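You operate a simulated robot arm through the tools that you are given. There is no shell and no other tool. Be economical: measure what you need, move in short steps, check, and stop when the job is done.

You run a simulated robot arm. Do the job below in one go: nothing can be reset, and whatever is moved stays where it is left.

JOB
Take the height card on the grey mat and put it away on the bench top.

The check looks at the end state, three seconds after you hand in, the way a careful person would. Anything else that was tipped, shoved, dropped, spilled or broken makes it a failure.

ROBOT AND FRAMES
A 7-joint arm with a two-finger parallel gripper on a trunk, on a base that drives. Base frame: it is fixed to the floor where the robot stands at the start and does not move with it; the origin is under the middle of the robot, x ahead of it, y to its left, z up. Units: m, rad, N and s.
With the tool pointing down near the work surface it reaches from about 0.16 to 0.72 m from the robot's upright axis, wherever it stands. Its first joint turns from -2.897 to 2.897 rad. Places, roughly: bench top [1, 2.4, 0.8]. Payload 1.57 kg.
The tool frame sits at the grasp point between the pads (the TCP): z along the fingers, y along the line on which they close. The tips reach 0.03 m beyond it. The gripper opens to 0.11 m. The fingers are 0.024 m wide and 0.012 m thick; the gripper's body (0.048 by 0.112 m) begins 0.078 m behind the TCP.
Orientation is that of the tool frame in the base frame, as a unit quaternion [x, y, z, w]. With the fingers straight down and closing along the base's y, the tool's x points along the base's -x, its y along +y and its z along -z.

CONTROLS
- The arm moves only by the tool jog_arm. Its arguments are lists of equal length, an entry for each row: "dr": the turn, a rotation vector about the tool's x, y, z in units of 60 degrees (1.0 is 60 degrees), a list of three; "offset": the shift along the tool's x, y, z in units of 300 mm (1.0 is 300 mm), a list of three; "claw": the closure, from 0 (fully open) to 1 (shut). In form: {"dr": [[wx, wy, wz], ...], "offset": [[tx, ty, tz], ...], "claw": [claw, ...]}. A call has 1 to 20 rows; each row is the pose to reach, as a shift and turn from the pose commanded when the call began, along the tool's axes at that moment. A call with a number of a shift or a turn outside -1 to 1 is refused whole. A row lasts 0.2 s, in which the tool goes at most 0.05 m and 0.15 rad; a call with a longer step from one row to the next is refused whole, and so is a gripper value outside its range. A pose out of reach is approached as far as the arm can. The call stops where the force on the tool passes 40 N (or 10 N more than at its start, if that is more) or the arm is blocked; 0.2 s more then pass. Each finger travels about 0.045 m/s and halts on what it meets, pressing with about 35 N; the grip force reading is that of the motor and also rises with nothing between the fingers. The clock runs only during rows and for 0.2 s after the last one: add rows that repeat a pose to give the fingers time. It gives the time, the measured TCP pose, the force on the tool (base axes), the opening and the grip force at its end, in the units of the frame above (readings bear some noise), and new pictures: "views" is both (left out), scene, wrist or none.
- Cameras (640 x 400 px; columns grow to the right, rows downward): "scene" is now at [0.0168, 0.1446, 1.4779]; the picture's right is [-0.19, -0.98, 0.00], its down [-0.61, 0.12, -0.78] and it looks along [0.77, -0.15, -0.62] (base axes); focal length 260 px, centre (320, 200). "wrist" rides on the gripper at [-0.036, 0, -0.08] in the tool frame; the picture's right is [0.00, -1.00, 0.00], its down [0.97, 0.00, -0.24] and it looks along [0.24, 0.00, 0.97] (tool axes); focal length 218 px, centre (320, 200). There is no depth. A picture from a camera that has moved, and an enlarged one, comes with that camera's place and axes in the base frame and with its lens. The place of the scene camera against the robot may be out by one fixed shift of up to 0.018 m in any direction.
- move_column(by): slides the trunk up (or, below 0, down) by that many m; the arm and the scene camera ride with it, the base frame stays. It gives what a move gives, with no picture.
- drive_base(legs): drives the robot by 1 to 6 legs, each [ahead, turn to the left] in m and rad, along the robot's own axes; the way and the turn of a leg run together, so that a leg with both is an arc; at most 1.5 m and 3.142 rad a leg. The arm and the cameras ride along, it lands a little off, and it stops where it bumps. It gives what a move gives, and a new picture of the scene camera.
- pan_tilt(pan, tilt): turns the head with the scene camera to pan (to the left, within 2.705 rad either way) and tilt (down, from -0.506 to 1.204), counted from straight ahead of the robot. It gives what a move gives, and a new picture of the scene camera.
- close_up(camera, box): a new picture of the part [left, top, right, bottom] of that camera's present view, enlarged. No time passes.
- hand_in(): hands the job in; it is judged then, once.

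Go step by step. Nothing tells you exact positions but the pictures and the camera data: compare them with the known pose of the tool, close in by small moves and look again before you grip or let go. The budget is 120 turns and 170 pictures, counting those below and the enlarged ones. Unless the task says otherwise, let go and move clear before handing in, and close with one line.

The tools are called as a command line: name --argument value ..., lists and objects as JSON in quotes. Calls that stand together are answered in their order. jog_arm: Moves the arm, as the interface text tells. Its arguments: {"type":"object","properties":{"dr":{"type":"array"},"offset":{"type":"array"},"claw":{"type":"array"},"views":{"type":"string","enum":["both","scene","wrist","none"]}},"required":["dr","offset","claw"]} The other tools are called the same way: move_column (by) slides the trunk up or down; drive_base (legs) drives the base; pan_tilt (pan, tilt) turns the head that bears the scene camera; close_up (camera, box) takes an enlarged picture of a part of a camera's view; hand_in () hands the job in.

At the start:

```text
time: 0.0
eef_pos: [0.4963, 0.1994, 1.1103]
tcp_rot: [-0.001, 1.0, 0.0, 0.0]
ft_force: [-0.3, 0.5, -0.6]
width: 0.1098
gripper_force: 0.1
trunk travel left (down, up): [-0.4, 0.19]
robot x, y, heading: [0.0026, -0.0002, 0.005]
head pan, tilt: [-0.192, 0.672]
```

scene: 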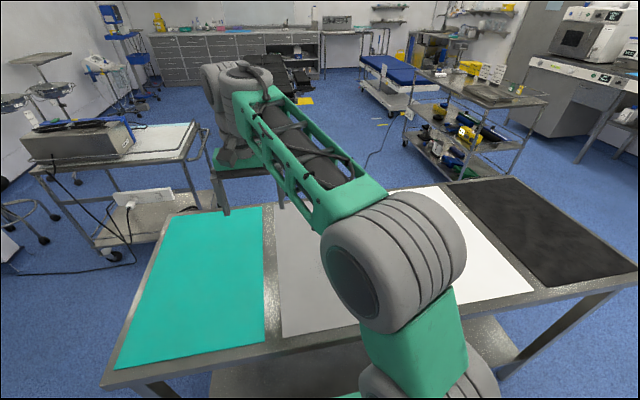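
wrist: 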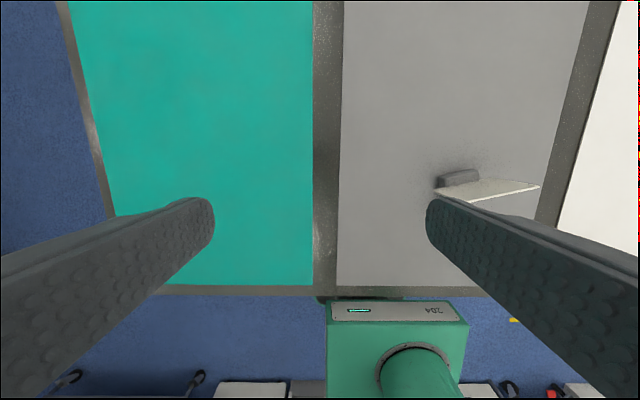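

The wrist view shows a thin card standing in a small dark block on the grey mat, at roughly x 0.47, y -0.02. I'll look at it enlarged first, from both cameras.

close_up --camera "wrist" --box '[400, 140, 560, 240]'

pan_tilt --pan 1.17 --tilt 0.45

```text
4.00 times, centred on (480, 190) of wrist
camera zoom: at [0.5335, 0.1982, 1.1902], right [0.0, -1.0, 0.0], down [-0.97, 0.0, 0.24], along [-0.24, 0.0, -0.97], focal length 873 px, centre (-320, 240)
```

zoom: 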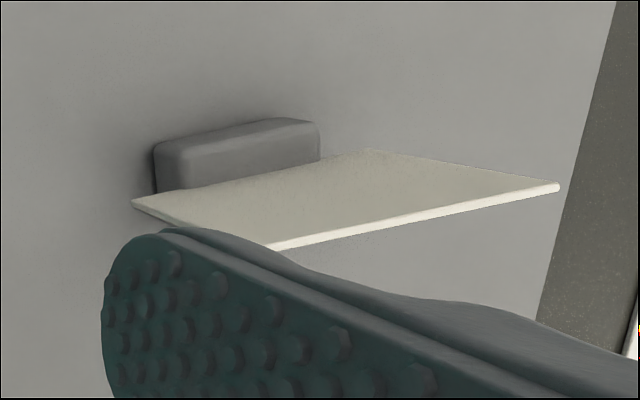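

```text
time: 1.5
eef_pos: [0.4979, 0.1967, 1.1094]
tcp_rot: [0.001, 1.0, 0.0, 0.0]
ft_force: [-0.8, -0.7, -0.1]
width: 0.1101
gripper_force: 0.0
trunk travel left (down, up): [-0.4, 0.19]
robot x, y, heading: [-0.0012, -0.0011, 0.004]
head pan, tilt: [1.169, 0.45]
camera scene: at [-0.0316, 0.2456, 1.4978], right [0.92, -0.39, 0.0], down [-0.17, -0.4, -0.9], along [0.35, 0.83, -0.44], focal length 260 px, centre (320, 200)
```

scene: 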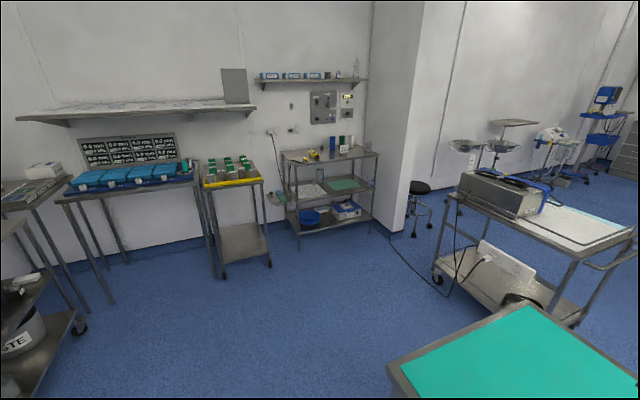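

The spot listed as the bench top falls on the steel bench in the alcove. I'll enlarge it.

close_up --camera "scene" --box '[250, 60, 400, 240]'

close_up --camera "scene" --box '[0, 60, 280, 235]'

close_up --camera "scene" --box '[270, 125, 390, 200]'

```text
2.22 times, centred on (325, 150) of scene
camera zoom: at [-0.0316, 0.2456, 1.4978], right [0.92, -0.39, 0.0], down [-0.17, -0.4, -0.9], along [0.35, 0.83, -0.44], focal length 577 px, centre (309, 311)
```

zoom: 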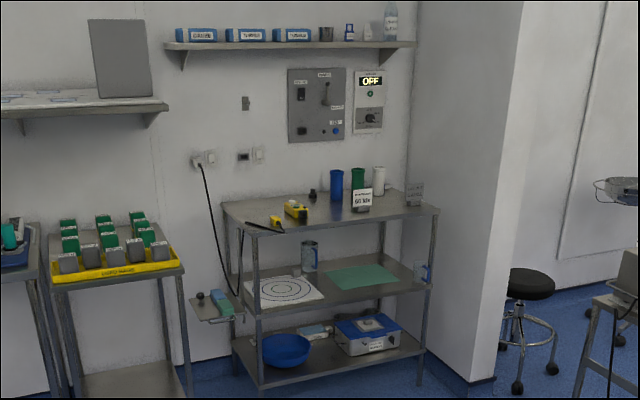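

```text
2.29 times, centred on (140, 148) of scene
camera zoom: at [-0.0316, 0.2456, 1.4978], right [0.92, -0.39, 0.0], down [-0.17, -0.4, -0.9], along [0.35, 0.83, -0.44], focal length 593 px, centre (731, 320)
```

zoom: 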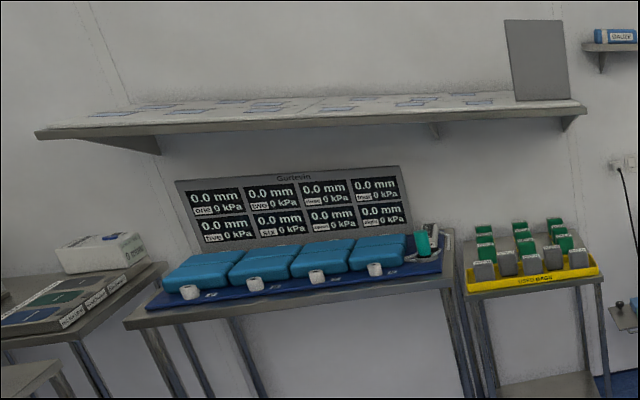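

```text
5.33 times, centred on (330, 162) of scene
camera zoom: at [-0.0316, 0.2456, 1.4978], right [0.92, -0.39, 0.0], down [-0.17, -0.4, -0.9], along [0.35, 0.83, -0.44], focal length 1384 px, centre (267, 400)
```

zoom: 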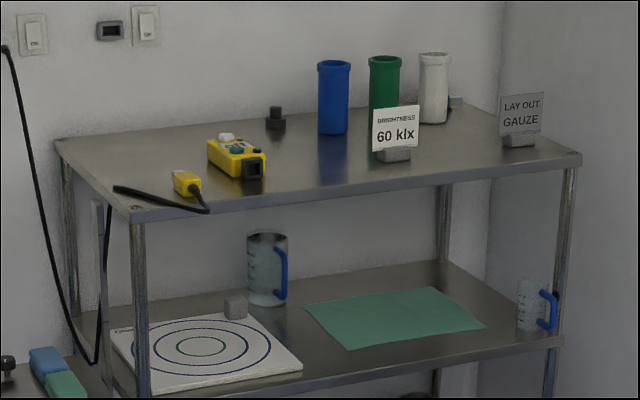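

The bench top already carries two similar cards ("60 klx" and "LAY OUT GAUZE"), upright in block feet. Now I'll look back at the table and see the card from the side, after swinging the arm over a bit.

jog_arm --dr '[[0, 0, 0], [0, 0, 0], [0, 0, 0], [0, 0, 0], [0, 0, 0], [0, 0, 0]]' --offset '[[0, 0.1, 0], [0, 0.23, 0], [0, 0.36, 0], [0, 0.5, 0], [0, 0.6, 0], [0, 0.6, 0]]' --claw '[0, 0, 0, 0, 0, 0]' --views "wrist"

pan_tilt --pan -0.25 --tilt 0.85

```text
time: 2.9
eef_pos: [0.496, 0.3796, 1.1128]
tcp_rot: [0.001, 1.0, 0.0, 0.0]
ft_force: [0.5, 0.6, 0.1]
width: 0.1101
gripper_force: 0.0
trunk travel left (down, up): [-0.4, 0.19]
robot x, y, heading: [0.0018, 0.0004, -0.001]
head pan, tilt: [1.169, 0.45]
camera wrist: at [0.533, 0.3786, 1.1911], right [0.0, -1.0, 0.0], down [-0.97, 0.0, 0.24], along [-0.24, 0.0, -0.97], focal length 218 px, centre (320, 200)
```

wrist: 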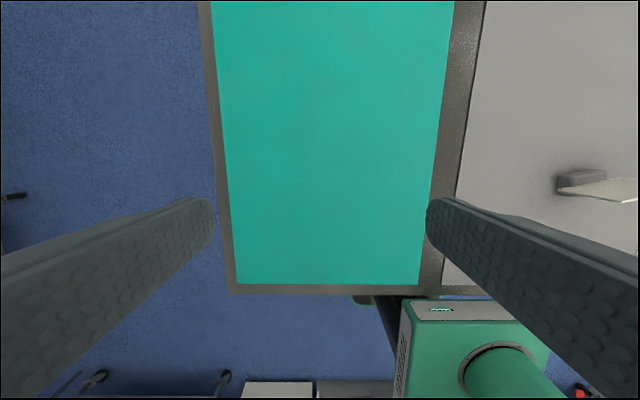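

```text
time: 4.5
eef_pos: [0.4956, 0.3774, 1.1107]
tcp_rot: [0.001, 1.0, 0.0, 0.0]
ft_force: [1.0, 0.0, 0.1]
width: 0.1101
gripper_force: 0.1
trunk travel left (down, up): [-0.4, 0.19]
robot x, y, heading: [-0.0007, 0.005, -0.006]
head pan, tilt: [-0.25, 0.85]
camera scene: at [0.0082, 0.1418, 1.4633], right [-0.25, -0.97, 0.0], down [-0.73, 0.18, -0.66], along [0.64, -0.16, -0.75], focal length 260 px, centre (320, 200)
```

scene: 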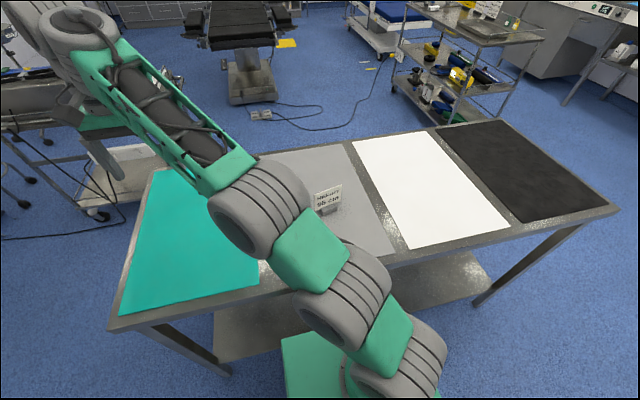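

close_up --camera "scene" --box '[296, 170, 360, 220]'

```text
8.00 times, centred on (328, 195) of scene
camera zoom: at [0.0082, 0.1418, 1.4633], right [-0.25, -0.97, 0.0], down [-0.73, 0.18, -0.66], along [0.64, -0.16, -0.75], focal length 2077 px, centre (256, 240)
```

zoom: 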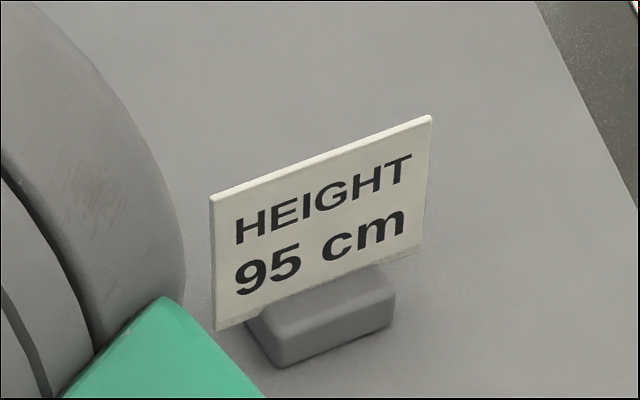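

The card reads "HEIGHT 95 cm", a thin plate about 8 cm wide standing in a ~5.5 cm block and facing me, turned by about 13°. I'll go over it with the fingers turned to close across the plate.

jog_arm --dr '[[0, 0, 0.1], [0, 0, 0.2], [0, 0, 0.3], [0, 0, 0.4], [0, 0, 0.5], [0, 0, 0.6], [0, 0, 0.7], [0, 0, 0.8]]' --offset '[[0, -0.1, 0], [0, -0.2, 0], [0, -0.3, 0], [0, -0.4, 0], [0, -0.5, 0], [0, -0.6, 0], [0, -0.7, 0], [0, -0.8, 0]]' --claw '[0, 0, 0, 0, 0, 0, 0, 0]' --views "wrist"

```text
time: 6.3
eef_pos: [0.4952, 0.1371, 1.1114]
tcp_rot: [0.408, 0.913, 0.0, 0.0]
ft_force: [0.3, -0.1, 0.9]
width: 0.1102
gripper_force: 0.0
trunk travel left (down, up): [-0.4, 0.19]
robot x, y, heading: [0.0004, -0.0003, 0.001]
head pan, tilt: [-0.25, 0.85]
camera wrist: at [0.5207, 0.1104, 1.1915], right [-0.74, -0.67, 0.0], down [-0.65, 0.72, 0.24], along [-0.16, 0.18, -0.97], focal length 218 px, centre (320, 200)
```

wrist: 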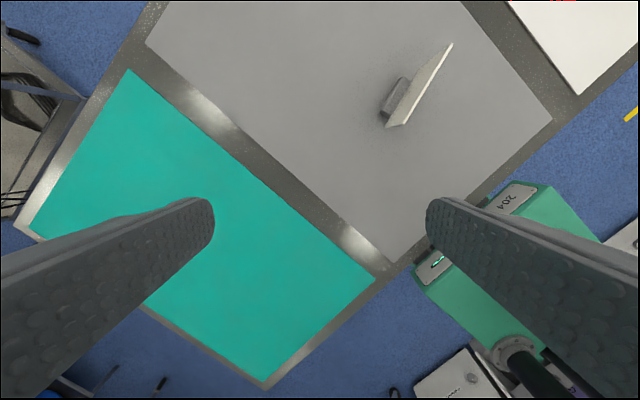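

The turn works as expected. I'll finish it and go over the card a little lower.

jog_arm --dr '[[0, 0, 0.12], [0, 0, 0.24], [0, 0, 0.36], [0, 0, 0.483], [0, 0, 0.483], [0, 0, 0.483]]' --offset '[[-0.08, -0.087, 0], [-0.16, -0.175, 0], [-0.24, -0.26, 0.05], [-0.316, -0.345, 0.12], [-0.316, -0.345, 0.2], [-0.316, -0.345, 0.2]]' --claw '[0, 0, 0, 0, 0, 0]'

```text
time: 7.7
eef_pos: [0.4834, -0.0019, 1.049]
tcp_rot: [0.623, 0.783, 0.0, 0.0]
ft_force: [-0.3, 1.3, -1.1]
width: 0.1103
gripper_force: 0.1
trunk travel left (down, up): [-0.4, 0.19]
robot x, y, heading: [-0.0003, -0.0027, -0.004]
head pan, tilt: [-0.25, 0.85]
camera scene: at [0.0083, 0.1418, 1.4633], right [-0.25, -0.97, 0.0], down [-0.73, 0.19, -0.66], along [0.64, -0.16, -0.75], focal length 260 px, centre (320, 200)
camera wrist: at [0.4923, -0.0368, 1.1294], right [-0.97, -0.22, 0.0], down [-0.22, 0.95, 0.24], along [-0.05, 0.23, -0.97], focal length 218 px, centre (320, 200)
```

scene: 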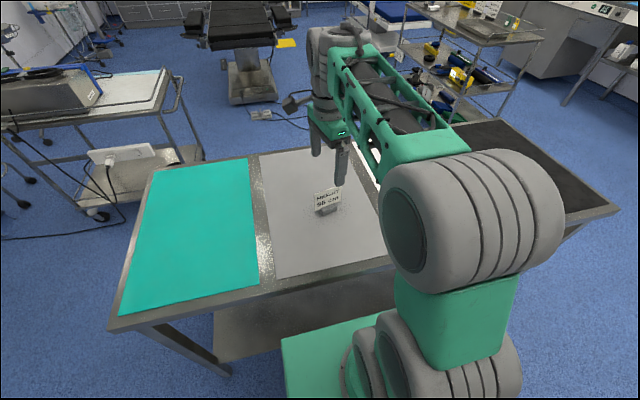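
wrist: 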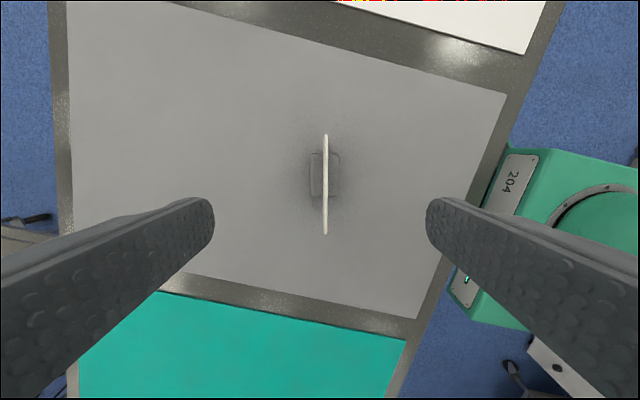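

The fingers line up well with the plate (about 4 mm off sideways and lengthwise). I'll correct this, go down partway and look.

jog_arm --dr '[[0, 0, 0], [0, 0, 0], [0, 0, 0], [0, 0, 0]]' --offset '[[-0.013, -0.013, 0.1], [-0.013, -0.013, 0.2], [-0.013, -0.013, 0.28], [-0.013, -0.013, 0.28]]' --claw '[0, 0, 0, 0]'

close_up --camera "scene" --box '[288, 130, 384, 220]'

```text
time: 8.7
eef_pos: [0.4794, -0.007, 0.9656]
tcp_rot: [0.622, 0.783, 0.0, 0.0]
ft_force: [-0.7, 0.1, 0.0]
width: 0.1099
gripper_force: 0.0
trunk travel left (down, up): [-0.4, 0.19]
robot x, y, heading: [-0.0013, 0.0031, 0.001]
head pan, tilt: [-0.25, 0.85]
camera scene: at [0.0083, 0.1416, 1.4633], right [-0.25, -0.97, 0.0], down [-0.73, 0.19, -0.66], along [0.64, -0.16, -0.75], focal length 260 px, centre (320, 200)
camera wrist: at [0.4895, -0.0417, 1.0458], right [-0.97, -0.23, 0.0], down [-0.22, 0.95, 0.24], along [-0.05, 0.23, -0.97], focal length 218 px, centre (320, 200)
```

scene: 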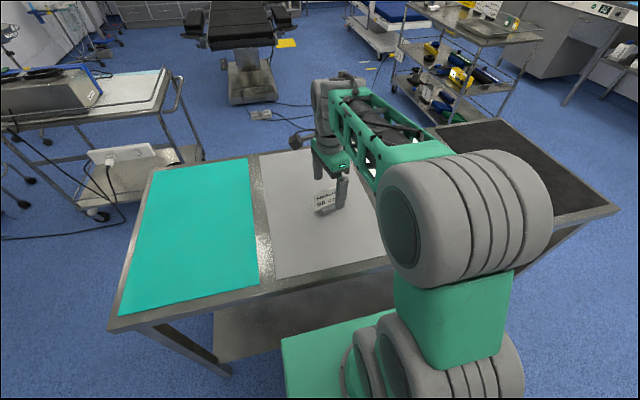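
wrist: 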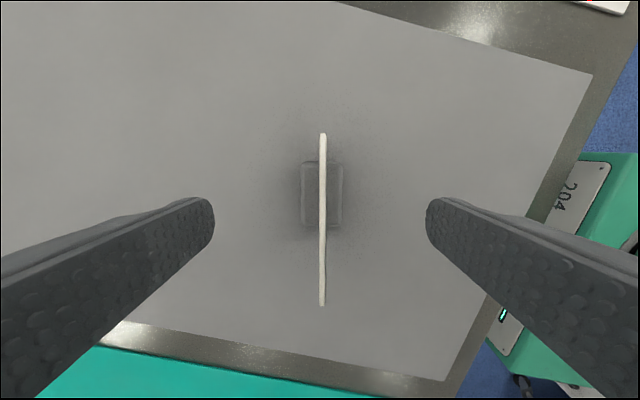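

```text
4.44 times, centred on (336, 175) of scene
camera zoom: at [0.0083, 0.1416, 1.4633], right [-0.25, -0.97, 0.0], down [-0.73, 0.19, -0.66], along [0.64, -0.16, -0.75], focal length 1154 px, centre (249, 311)
```

zoom: 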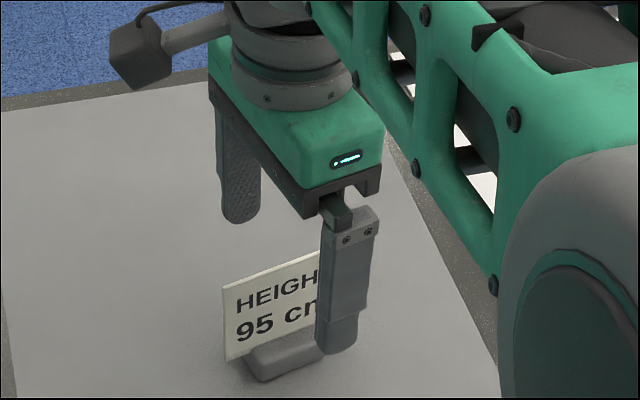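

The plate's top edge is near z 0.935 and it sits centred between the fingers. I'll go down to TCP z 0.925, with the tips about 1 cm above the block, and close.

jog_arm --dr '[[0, 0, 0], [0, 0, 0], [0, 0, 0], [0, 0, 0], [0, 0, 0], [0, 0, 0], [0, 0, 0], [0, 0, 0], [0, 0, 0], [0, 0, 0], [0, 0, 0], [0, 0, 0]]' --offset '[[0, -0.003, 0.07], [0, -0.003, 0.135], [0, -0.003, 0.135], [0, -0.003, 0.135], [0, -0.003, 0.135], [0, -0.003, 0.135], [0, -0.003, 0.135], [0, -0.003, 0.135], [0, -0.003, 0.135], [0, -0.003, 0.135], [0, -0.003, 0.135], [0, -0.003, 0.135]]' --claw '[0, 0, 0, 0.3, 0.5, 0.7, 0.9, 1, 1, 1, 1, 1]'

close_up --camera "scene" --box '[288, 130, 384, 220]'

```text
time: 11.3
eef_pos: [0.4806, -0.0079, 0.9263]
tcp_rot: [0.623, 0.783, 0.0, 0.0]
ft_force: [0.1, 1.0, 1.2]
width: 0.0022
gripper_force: 23.9
trunk travel left (down, up): [-0.4, 0.19]
robot x, y, heading: [-0.0013, 0.0002, -0.005]
head pan, tilt: [-0.25, 0.85]
camera scene: at [0.0082, 0.1416, 1.4633], right [-0.25, -0.97, 0.0], down [-0.73, 0.19, -0.66], along [0.64, -0.16, -0.75], focal length 260 px, centre (320, 200)
camera wrist: at [0.4893, -0.0413, 1.0061], right [-0.97, -0.23, 0.0], down [-0.22, 0.95, 0.24], along [-0.05, 0.23, -0.97], focal length 218 px, centre (320, 200)
```

scene: 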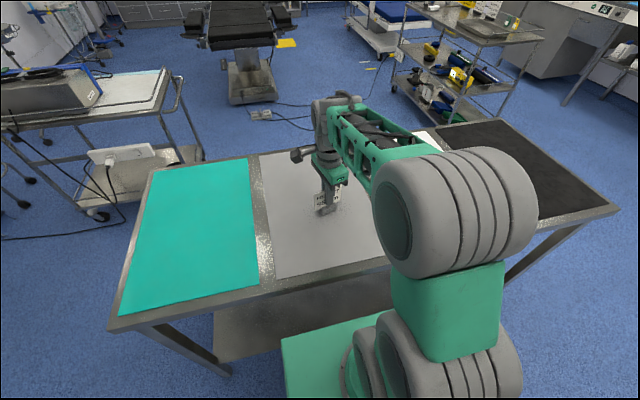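
wrist: 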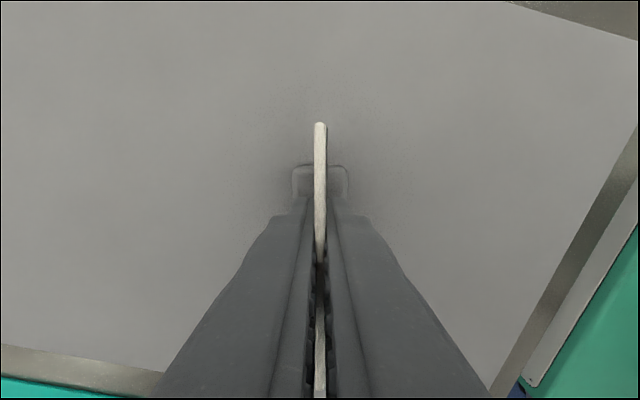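

```text
4.44 times, centred on (336, 175) of scene
camera zoom: at [0.0082, 0.1416, 1.4633], right [-0.25, -0.97, 0.0], down [-0.73, 0.19, -0.66], along [0.64, -0.16, -0.75], focal length 1154 px, centre (249, 311)
```

zoom: 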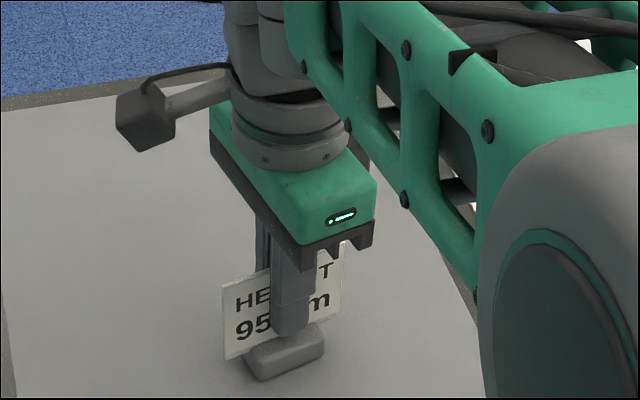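

The plate is gripped at 2.2 mm. I'll lift it and check that it hangs steady.

jog_arm --dr '[[0, 0, 0], [0, 0, 0], [0, 0, 0], [0, 0, 0], [0, 0, 0], [0, 0, 0]]' --offset '[[0, 0, -0.05], [0, 0, -0.15], [0, 0, -0.3], [0, 0, -0.45], [0, 0, -0.6], [0, 0, -0.6]]' --claw '[1, 1, 1, 1, 1, 1]'

close_up --camera "scene" --box '[288, 100, 384, 190]'

```text
time: 12.7
eef_pos: [0.4759, -0.0044, 1.1073]
tcp_rot: [0.623, 0.783, 0.0, 0.0]
ft_force: [0.8, -0.3, -0.5]
width: 0.0023
gripper_force: 23.4
trunk travel left (down, up): [-0.4, 0.19]
robot x, y, heading: [-0.0002, -0.0011, 0.001]
head pan, tilt: [-0.25, 0.85]
camera scene: at [0.008, 0.1416, 1.4633], right [-0.25, -0.97, 0.0], down [-0.73, 0.19, -0.66], along [0.64, -0.16, -0.75], focal length 260 px, centre (320, 200)
camera wrist: at [0.4851, -0.0394, 1.1868], right [-0.97, -0.23, 0.0], down [-0.22, 0.95, 0.24], along [-0.05, 0.23, -0.97], focal length 218 px, centre (320, 200)
```

scene: 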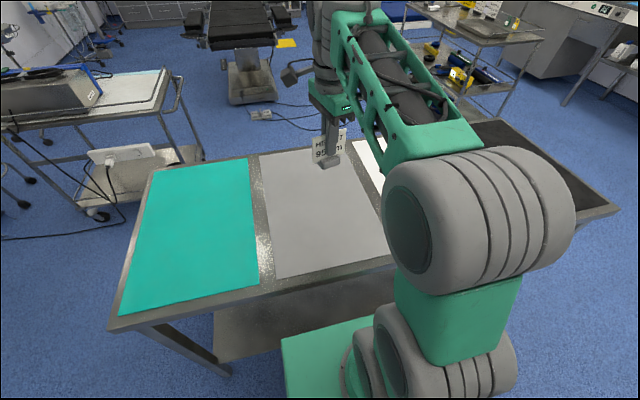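
wrist: 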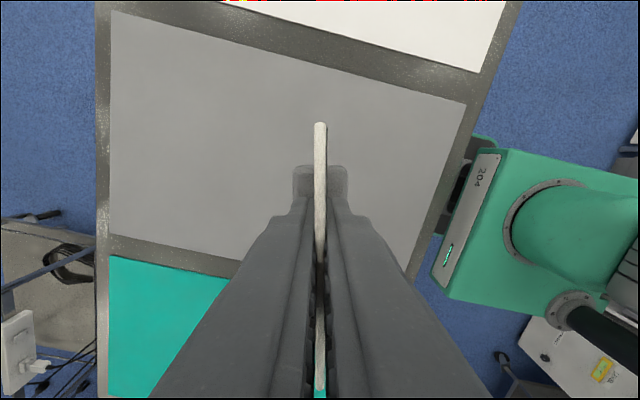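

```text
4.44 times, centred on (336, 145) of scene
camera zoom: at [0.008, 0.1416, 1.4633], right [-0.25, -0.97, 0.0], down [-0.73, 0.19, -0.66], along [0.64, -0.16, -0.75], focal length 1154 px, centre (249, 444)
```

zoom: 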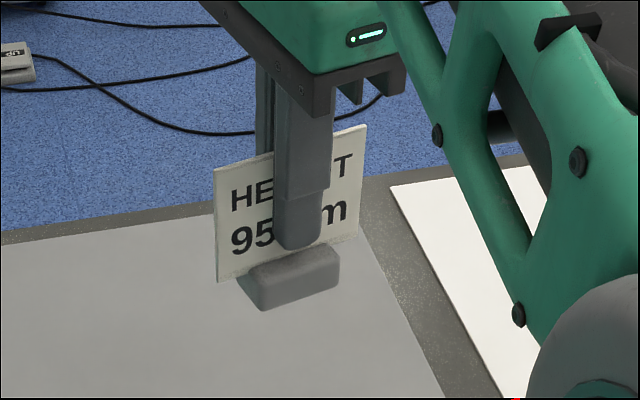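

The card hangs straight and its foot is steady. Before driving, I'll look behind and to the left for clearance.

pan_tilt --pan 2.65 --tilt 0.7

pan_tilt --pan 1.5 --tilt 0.8

```text
time: 15.2
eef_pos: [0.4757, -0.004, 1.1066]
tcp_rot: [0.622, 0.783, 0.0, 0.001]
ft_force: [0.1, -0.6, -0.6]
width: 0.0023
gripper_force: 24.0
trunk travel left (down, up): [-0.4, 0.19]
robot x, y, heading: [0.0057, 0.0019, -0.001]
head pan, tilt: [2.649, 0.7]
camera scene: at [-0.1424, 0.2011, 1.4756], right [0.47, 0.88, 0.0], down [0.57, -0.3, -0.76], along [-0.67, 0.36, -0.64], focal length 260 px, centre (320, 200)
```

scene: 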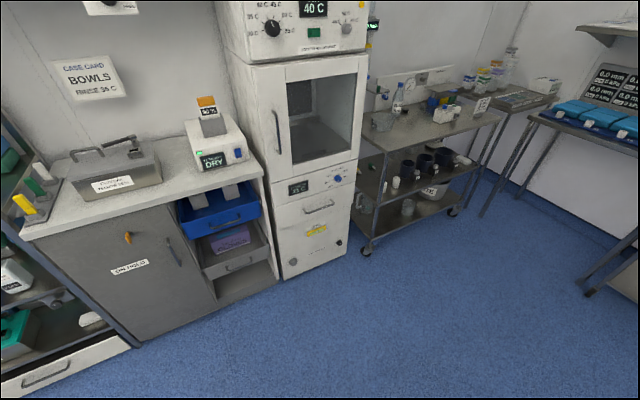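

```text
time: 16.6
eef_pos: [0.4773, -0.0042, 1.1053]
tcp_rot: [0.623, 0.782, 0.0, 0.0]
ft_force: [-0.3, 0.2, -0.2]
width: 0.0021
gripper_force: 23.8
trunk travel left (down, up): [-0.4, 0.19]
robot x, y, heading: [0.0013, 0.003, -0.003]
head pan, tilt: [1.499, 0.799]
camera scene: at [-0.0619, 0.2414, 1.4674], right [1.0, -0.07, 0.0], down [-0.05, -0.72, -0.7], along [0.05, 0.7, -0.72], focal length 260 px, centre (320, 200)
```

scene: 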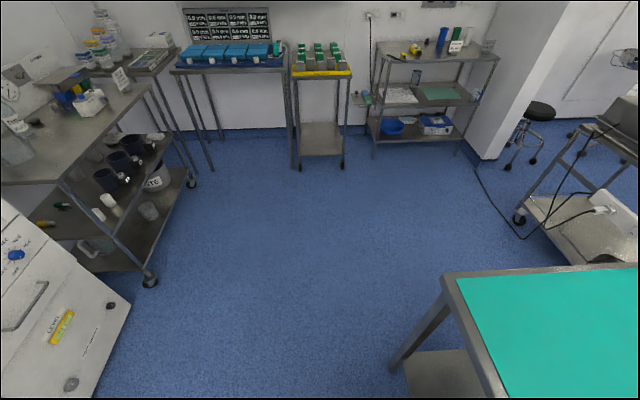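

Everything is clear: back off slightly, turn left, go ahead past the table corner, then head diagonally toward the bench, stopping short to check.

drive_base --legs '[[-0.15, 0], [0, 1.571], [0.75, 0], [0, -0.862], [1.1, 0], [0, 0.862]]'

```text
time: 35.0
eef_pos: [0.7264, 1.9206, 1.1068]
tcp_rot: [-0.106, 0.994, 0.0, 0.001]
ft_force: [-0.5, -1.3, 0.6]
width: 0.0022
gripper_force: 23.8
trunk travel left (down, up): [-0.4, 0.19]
robot x, y, heading: [0.7171, 1.4474, 1.552]
head pan, tilt: [1.499, 0.799]
camera scene: at [0.4724, 1.401, 1.4673], right [0.09, 1.0, 0.0], down [0.71, -0.06, -0.7], along [-0.69, 0.06, -0.72], focal length 260 px, centre (320, 200)
```

scene: 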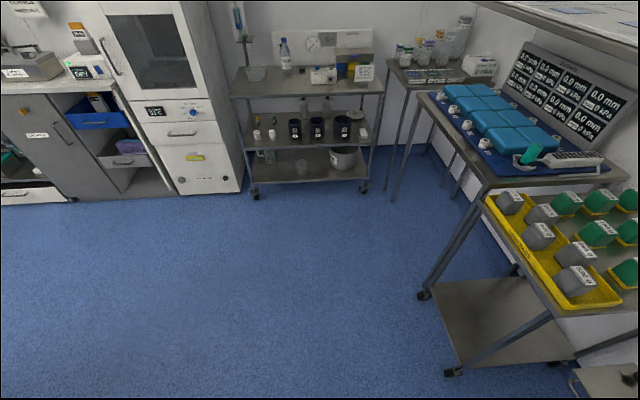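

Robot is at (0.72, 1.45) facing the bench. I'll turn the head to the bench.

pan_tilt --pan -0.3 --tilt 0.6

```text
time: 36.8
eef_pos: [0.7262, 1.9231, 1.1058]
tcp_rot: [-0.106, 0.994, 0.0, 0.0]
ft_force: [0.2, 0.1, -0.7]
width: 0.0019
gripper_force: 24.3
trunk travel left (down, up): [-0.4, 0.19]
robot x, y, heading: [0.7136, 1.4452, 1.555]
head pan, tilt: [-0.3, 0.6]
camera scene: at [0.5802, 1.4781, 1.4842], right [0.95, -0.31, 0.0], down [-0.17, -0.54, -0.83], along [0.26, 0.78, -0.56], focal length 260 px, centre (320, 200)
```

scene: 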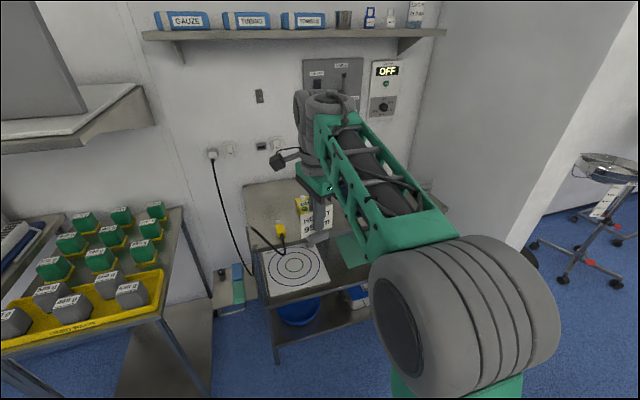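

The arm hides the bench, and I need to stand further right. I'll shift to about (0.95, 1.70).

drive_base --legs '[[0, -0.72], [0.34, 0], [0, 0.74]]'

jog_arm --dr '[[0, 0, 0], [0, 0, 0], [0, 0, 0], [0, 0, 0]]' --offset '[[0, 0, -0.1], [0, 0, -0.2], [0, 0, -0.3], [0, 0, -0.3]]' --claw '[1, 1, 1, 1]'

```text
time: 42.9
eef_pos: [0.9235, 2.178, 1.1069]
tcp_rot: [-0.135, 0.991, 0.0, 0.0]
ft_force: [0.8, 0.6, -0.4]
width: 0.002
gripper_force: 24.0
trunk travel left (down, up): [-0.4, 0.19]
robot x, y, heading: [0.9423, 1.6997, 1.613]
head pan, tilt: [-0.3, 0.6]
camera scene: at [0.8028, 1.7274, 1.4842], right [0.97, -0.25, 0.0], down [-0.14, -0.55, -0.83], along [0.21, 0.8, -0.56], focal length 260 px, centre (320, 200)
```

scene: 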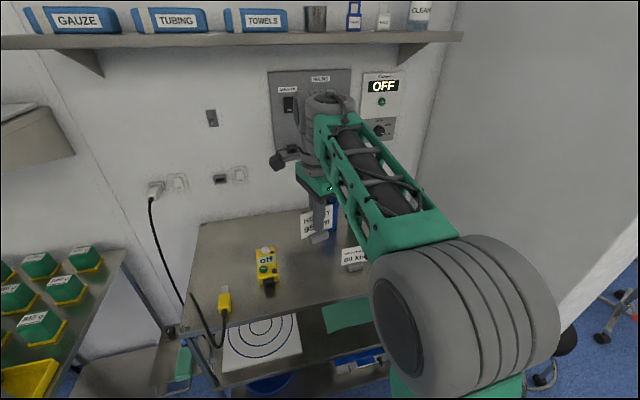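

```text
time: 43.9
eef_pos: [0.922, 2.1784, 1.1956]
tcp_rot: [-0.135, 0.991, 0.0, 0.001]
ft_force: [0.1, 0.4, -1.1]
width: 0.0023
gripper_force: 23.5
trunk travel left (down, up): [-0.4, 0.19]
robot x, y, heading: [0.9392, 1.7038, 1.614]
head pan, tilt: [-0.3, 0.6]
camera scene: at [0.8029, 1.7274, 1.4842], right [0.97, -0.25, 0.0], down [-0.14, -0.55, -0.83], along [0.21, 0.8, -0.56], focal length 260 px, centre (320, 200)
camera wrist: at [0.9581, 2.1867, 1.2761], right [0.27, -0.96, 0.0], down [-0.94, -0.26, 0.24], along [-0.23, -0.06, -0.97], focal length 218 px, centre (320, 200)
```

scene: 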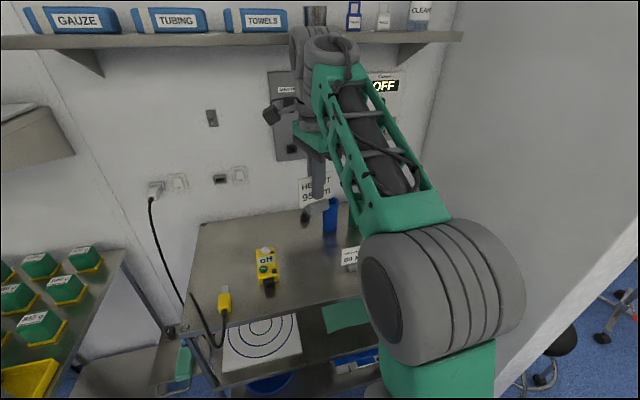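
wrist: 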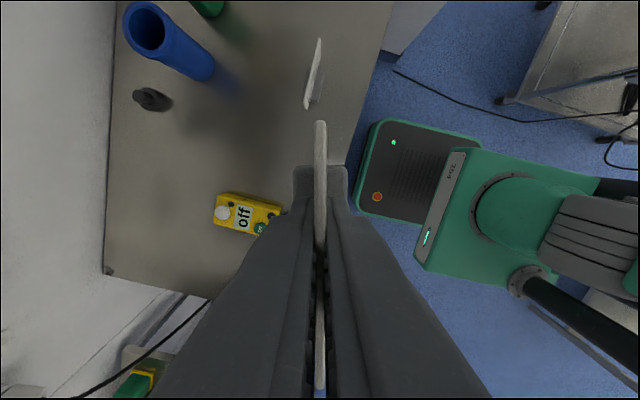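

The wrist view shows a free patch between the yellow remote (x≈0.80) and the 60 klx card (x≈1.01–1.10, y≈2.23), in front of the knob. I'll aim for (0.905, 2.26), square the card to the bench, and come down partway.

jog_arm --dr '[[0, 0, 0.09], [0, 0, 0.18], [0, 0, 0.26], [0, 0, 0.26], [0, 0, 0.26], [0, 0, 0.26], [0, 0, 0.26], [0, 0, 0.26], [0, 0, 0.26]]' --offset '[[-0.006, 0.09, 0], [-0.013, 0.18, 0], [-0.019, 0.278, 0], [-0.019, 0.278, 0.15], [-0.019, 0.278, 0.3], [-0.019, 0.278, 0.44], [-0.019, 0.278, 0.58], [-0.019, 0.278, 0.7], [-0.019, 0.278, 0.7]]' --claw '[1, 1, 1, 1, 1, 1, 1, 1, 1]'

close_up --camera "scene" --box '[240, 200, 400, 300]'

```text
time: 45.9
eef_pos: [0.9065, 2.2602, 0.9877]
tcp_rot: [0.001, 1.0, 0.0, 0.0]
ft_force: [-0.4, -0.4, -0.5]
width: 0.0022
gripper_force: 23.8
trunk travel left (down, up): [-0.4, 0.19]
robot x, y, heading: [0.9384, 1.7026, 1.614]
head pan, tilt: [-0.3, 0.6]
camera scene: at [0.8029, 1.7276, 1.4842], right [0.97, -0.25, 0.0], down [-0.14, -0.55, -0.82], along [0.21, 0.8, -0.57], focal length 260 px, centre (320, 200)
camera wrist: at [0.9429, 2.2598, 1.0672], right [0.0, -1.0, 0.0], down [-0.97, 0.0, 0.24], along [-0.24, 0.0, -0.97], focal length 218 px, centre (320, 200)
```

scene: 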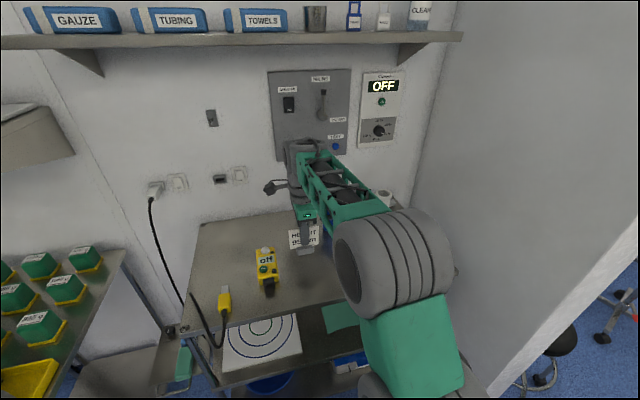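
wrist: 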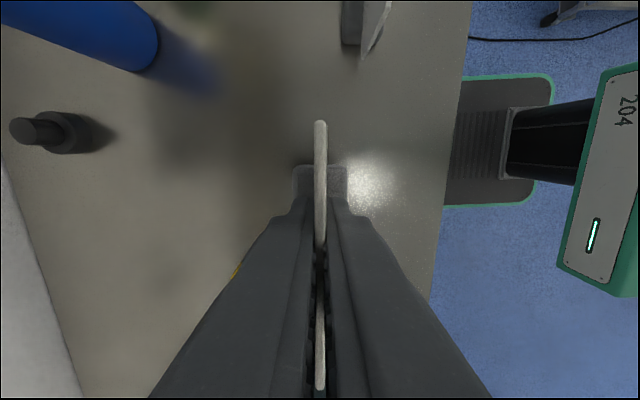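

```text
4.00 times, centred on (320, 250) of scene
camera zoom: at [0.8029, 1.7276, 1.4842], right [0.97, -0.25, 0.0], down [-0.14, -0.55, -0.82], along [0.21, 0.8, -0.57], focal length 1038 px, centre (320, 0)
```

zoom: 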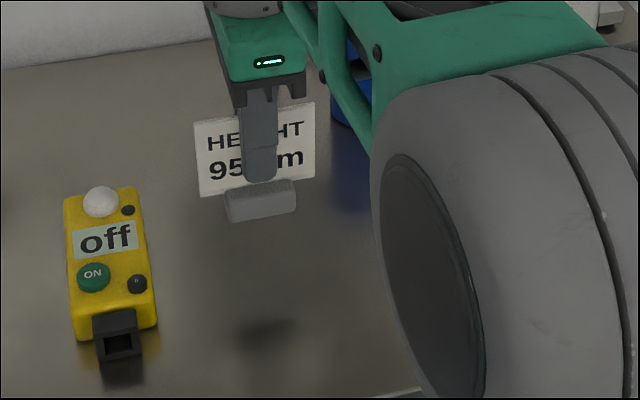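

The spot is clear and the card is squared up. I estimate the bench at z≈0.84 and the card foot's underside at ≈0.925; I'll go down 5 cm and check again.

jog_arm --dr '[[0, 0, 0], [0, 0, 0], [0, 0, 0]]' --offset '[[0, 0, 0.08], [0, 0, 0.167], [0, 0, 0.167]]' --claw '[1, 1, 1]'

close_up --camera "scene" --box '[240, 215, 368, 295]'

```text
time: 46.7
eef_pos: [0.9056, 2.2589, 0.9376]
tcp_rot: [0.0, 1.0, 0.001, 0.0]
ft_force: [0.0, -0.3, -0.6]
width: 0.0021
gripper_force: 23.1
trunk travel left (down, up): [-0.4, 0.19]
robot x, y, heading: [0.9389, 1.7019, 1.614]
head pan, tilt: [-0.3, 0.6]
camera scene: at [0.8029, 1.7276, 1.4842], right [0.97, -0.25, 0.0], down [-0.14, -0.55, -0.83], along [0.21, 0.8, -0.56], focal length 260 px, centre (320, 200)
camera wrist: at [0.9434, 2.2589, 1.017], right [0.0, -1.0, 0.0], down [-0.97, 0.0, 0.24], along [-0.24, 0.0, -0.97], focal length 218 px, centre (320, 200)
```

scene: 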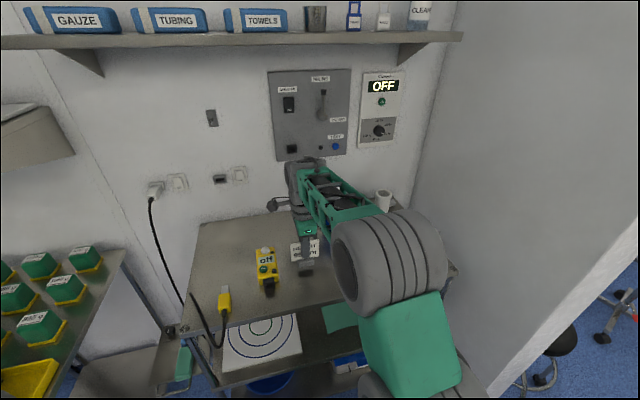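
wrist: 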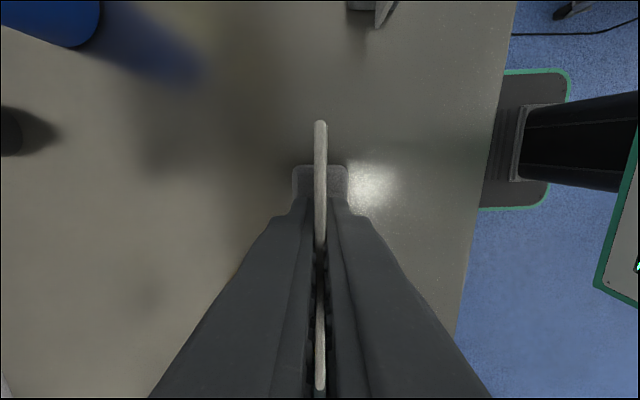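

```text
5.00 times, centred on (304, 255) of scene
camera zoom: at [0.8029, 1.7276, 1.4842], right [0.97, -0.25, 0.0], down [-0.14, -0.55, -0.83], along [0.21, 0.8, -0.56], focal length 1298 px, centre (400, -75)
```

zoom: 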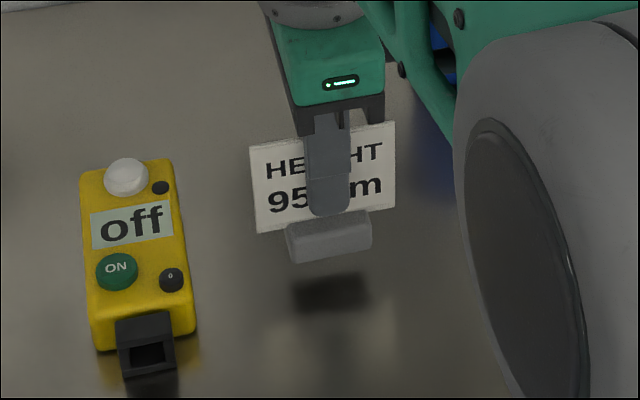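

The edge shift between the two heights gives a bench at z≈0.85, so the gap is about 2.5 cm. I'll go down slowly.

jog_arm --dr '[[0, 0, 0], [0, 0, 0], [0, 0, 0]]' --offset '[[0, 0, 0.025], [0, 0, 0.05], [0, 0, 0.05]]' --claw '[1, 1, 1]' --views "none"

close_up --camera "scene" --box '[272, 235, 352, 285]'

```text
time: 47.5
eef_pos: [0.9064, 2.2593, 0.9218]
tcp_rot: [0.001, 1.0, 0.0, 0.0]
ft_force: [-0.1, 0.5, -0.8]
width: 0.0022
gripper_force: 24.0
trunk travel left (down, up): [-0.4, 0.19]
robot x, y, heading: [0.9348, 1.6986, 1.616]
head pan, tilt: [-0.3, 0.6]
```

```text
8.00 times, centred on (312, 260) of scene
camera zoom: at [0.8029, 1.7275, 1.4842], right [0.97, -0.25, 0.0], down [-0.14, -0.55, -0.83], along [0.21, 0.8, -0.56], focal length 2077 px, centre (384, -280)
```

zoom: 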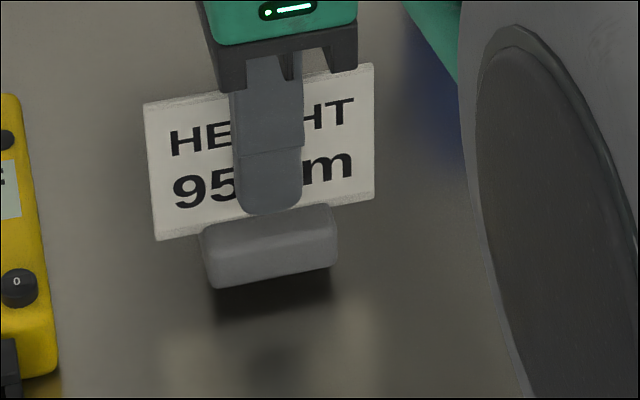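

Still about 1 cm above. I'll step 2 mm at a time, watching the force.

jog_arm --dr '[[0, 0, 0], [0, 0, 0], [0, 0, 0]]' --offset '[[0, 0, 0.01], [0, 0, 0.02], [0, 0, 0.02]]' --claw '[1, 1, 1]' --views "none"

close_up --camera "scene" --box '[272, 235, 352, 285]'

```text
time: 48.3
eef_pos: [0.9061, 2.2598, 0.9157]
tcp_rot: [0.0, 1.0, 0.0, 0.0]
ft_force: [0.3, 0.8, -0.3]
width: 0.0023
gripper_force: 23.9
trunk travel left (down, up): [-0.4, 0.19]
robot x, y, heading: [0.9403, 1.6997, 1.618]
head pan, tilt: [-0.3, 0.6]
```

```text
8.00 times, centred on (312, 260) of scene
camera zoom: at [0.8029, 1.7275, 1.4842], right [0.97, -0.25, 0.0], down [-0.14, -0.55, -0.83], along [0.21, 0.8, -0.56], focal length 2077 px, centre (384, -280)
```

zoom: 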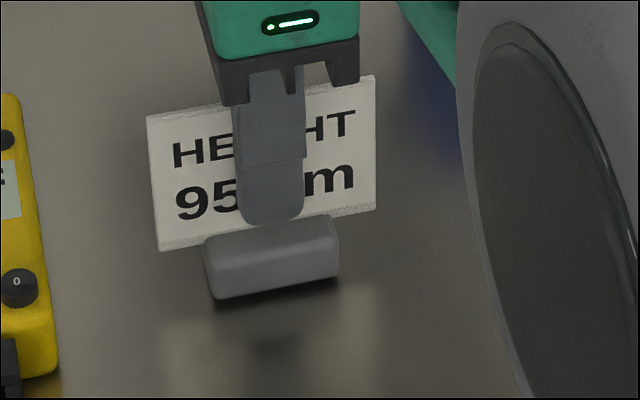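

jog_arm --dr '[[0, 0, 0], [0, 0, 0]]' --offset '[[0, 0, 0.008], [0, 0, 0.008]]' --claw '[1, 1]' --views "none"

close_up --camera "scene" --box '[272, 235, 352, 285]'

```text
time: 48.9
eef_pos: [0.9067, 2.2603, 0.9131]
tcp_rot: [0.001, 1.0, 0.0, 0.0]
ft_force: [1.0, 0.1, -0.7]
width: 0.0024
gripper_force: 23.9
trunk travel left (down, up): [-0.4, 0.19]
robot x, y, heading: [0.9404, 1.7022, 1.611]
head pan, tilt: [-0.3, 0.6]
```

```text
8.00 times, centred on (312, 260) of scene
camera zoom: at [0.8029, 1.7275, 1.4842], right [0.97, -0.25, 0.0], down [-0.14, -0.55, -0.83], along [0.21, 0.8, -0.56], focal length 2077 px, centre (384, -280)
```

zoom: 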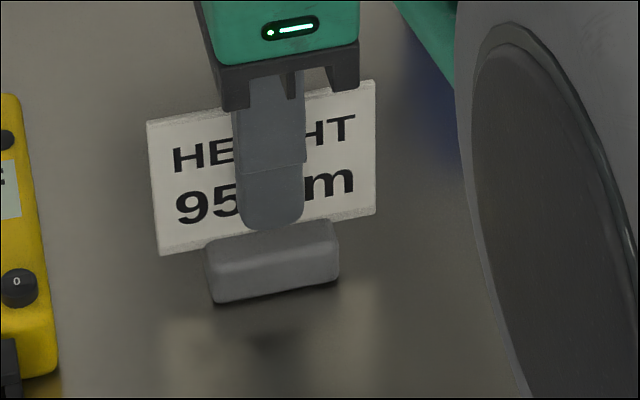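

Nearly touching; another 1.5 mm, then again if no force shows.

jog_arm --dr '[[0, 0, 0], [0, 0, 0]]' --offset '[[0, 0, 0.005], [0, 0, 0.005]]' --claw '[1, 1]' --views "none"

close_up --camera "scene" --box '[288, 255, 336, 285]'

```text
time: 49.5
eef_pos: [0.9057, 2.2592, 0.9122]
tcp_rot: [0.0, 1.0, 0.001, 0.0]
ft_force: [0.2, -2.4, 7.0]
width: 0.0023
gripper_force: 23.3
trunk travel left (down, up): [-0.4, 0.19]
robot x, y, heading: [0.937, 1.7018, 1.612]
head pan, tilt: [-0.3, 0.6]
```

```text
13.33 times, centred on (312, 270) of scene
camera zoom: at [0.8029, 1.7267, 1.4843], right [0.97, -0.25, 0.0], down [-0.14, -0.55, -0.83], along [0.21, 0.8, -0.56], focal length 3461 px, centre (427, -733)
```

zoom: 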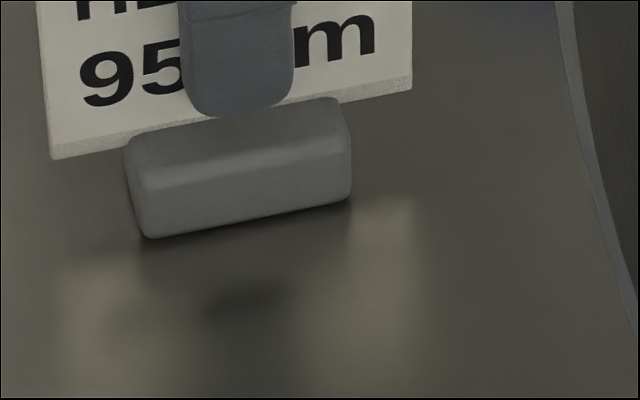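

The force reads 7 N up, so the foot rests on the bench. I'll open the fingers slowly in place.

jog_arm --dr '[[0, 0, 0], [0, 0, 0], [0, 0, 0], [0, 0, 0], [0, 0, 0], [0, 0, 0]]' --offset '[[0, 0, 0], [0, 0, 0], [0, 0, 0], [0, 0, 0], [0, 0, 0], [0, 0, 0]]' --claw '[0.9, 0.8, 0.7, 0.6, 0.5, 0.5]'

close_up --camera "scene" --box '[272, 235, 352, 285]'

```text
time: 50.9
eef_pos: [0.9063, 2.2596, 0.9115]
tcp_rot: [0.001, 1.0, 0.0, 0.0]
ft_force: [-0.5, 0.5, -1.5]
width: 0.055
gripper_force: 0.1
trunk travel left (down, up): [-0.4, 0.19]
robot x, y, heading: [0.9406, 1.7038, 1.615]
head pan, tilt: [-0.3, 0.6]
camera scene: at [0.8029, 1.7275, 1.4842], right [0.97, -0.25, 0.0], down [-0.14, -0.55, -0.83], along [0.21, 0.8, -0.56], focal length 260 px, centre (320, 200)
camera wrist: at [0.9433, 2.2599, 0.9916], right [0.0, -1.0, 0.0], down [-0.97, 0.0, 0.24], along [-0.24, 0.0, -0.97], focal length 218 px, centre (320, 200)
```

scene: 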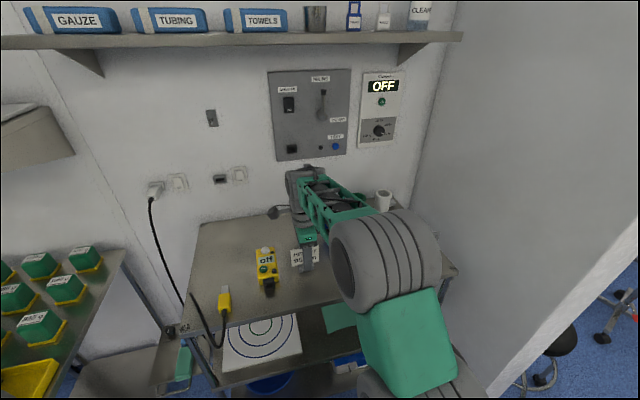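
wrist: 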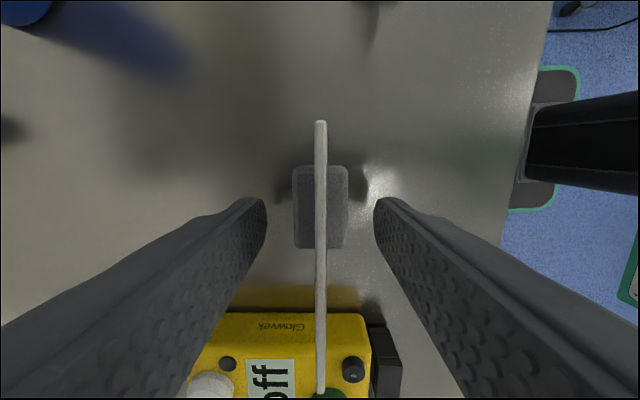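

```text
8.00 times, centred on (312, 260) of scene
camera zoom: at [0.8029, 1.7275, 1.4842], right [0.97, -0.25, 0.0], down [-0.14, -0.55, -0.83], along [0.21, 0.8, -0.56], focal length 2077 px, centre (384, -280)
```

zoom: 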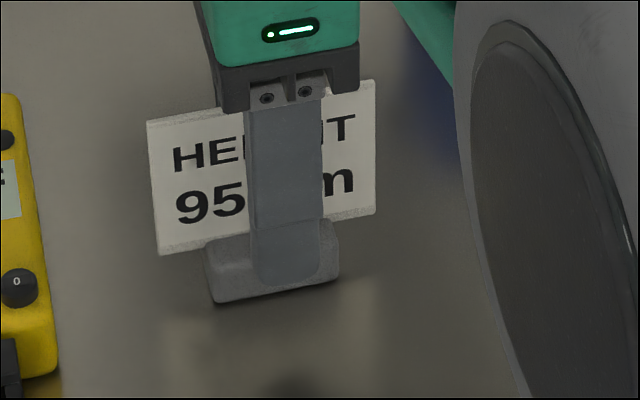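

The card stands on its own. I'll raise the gripper straight up and look.

jog_arm --dr '[[0, 0, 0], [0, 0, 0], [0, 0, 0], [0, 0, 0], [0, 0, 0], [0, 0, 0], [0, 0, 0], [0, 0, 0]]' --offset '[[0, 0, -0.06], [0, 0, -0.15], [0, 0, -0.27], [0, 0, -0.4], [0, 0, -0.53], [0, 0, -0.66], [0, 0, -0.8], [0, 0, -0.8]]' --claw '[0.5, 0.5, 0.5, 0.5, 0.5, 0.5, 0.5, 0.5]'

close_up --camera "scene" --box '[200, 200, 400, 325]'

```text
time: 52.7
eef_pos: [0.9071, 2.2592, 1.1519]
tcp_rot: [0.001, 1.0, 0.0, 0.0]
ft_force: [-0.3, -0.7, 0.9]
width: 0.0551
gripper_force: 0.1
trunk travel left (down, up): [-0.4, 0.19]
robot x, y, heading: [0.94, 1.7049, 1.613]
head pan, tilt: [-0.3, 0.6]
camera scene: at [0.8029, 1.7274, 1.4842], right [0.97, -0.25, 0.0], down [-0.14, -0.55, -0.83], along [0.21, 0.8, -0.56], focal length 260 px, centre (320, 200)
camera wrist: at [0.944, 2.2599, 1.233], right [0.0, -1.0, 0.0], down [-0.97, 0.0, 0.24], along [-0.24, 0.0, -0.97], focal length 218 px, centre (320, 200)
```

scene: 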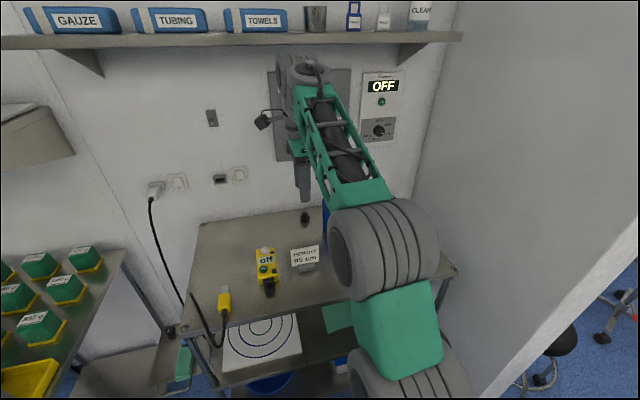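
wrist: 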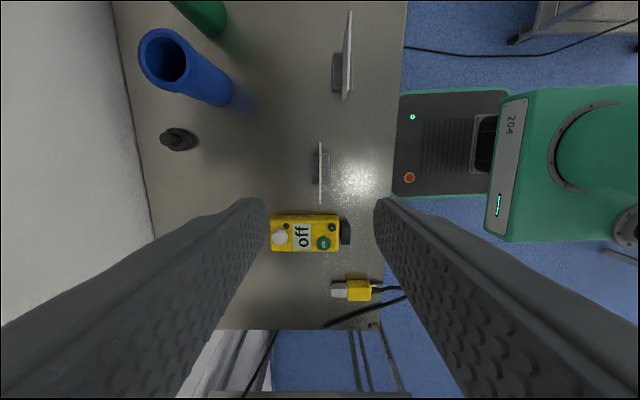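

```text
3.20 times, centred on (300, 262) of scene
camera zoom: at [0.8029, 1.7274, 1.4842], right [0.97, -0.25, 0.0], down [-0.14, -0.55, -0.83], along [0.21, 0.8, -0.56], focal length 831 px, centre (384, 0)
```

zoom: 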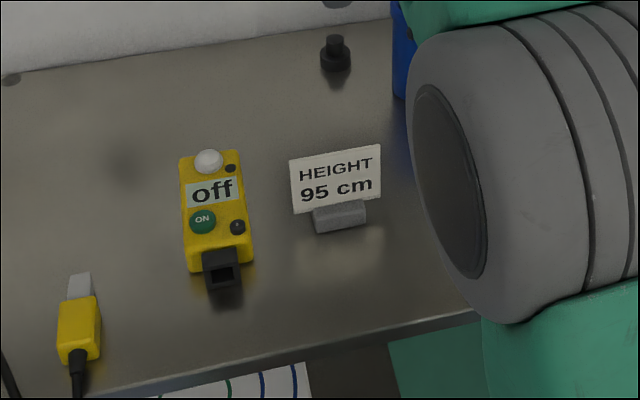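

The height card stands upright on the bench top, between the remote and the 60 klx card. Nothing else has been touched and the gripper is well clear, so I'm handing in.

hand_in

```text
The job is handed in.
```

The "HEIGHT 95 cm" card now stands upright on the bench top, facing the room, and the gripper has let go and moved clear.
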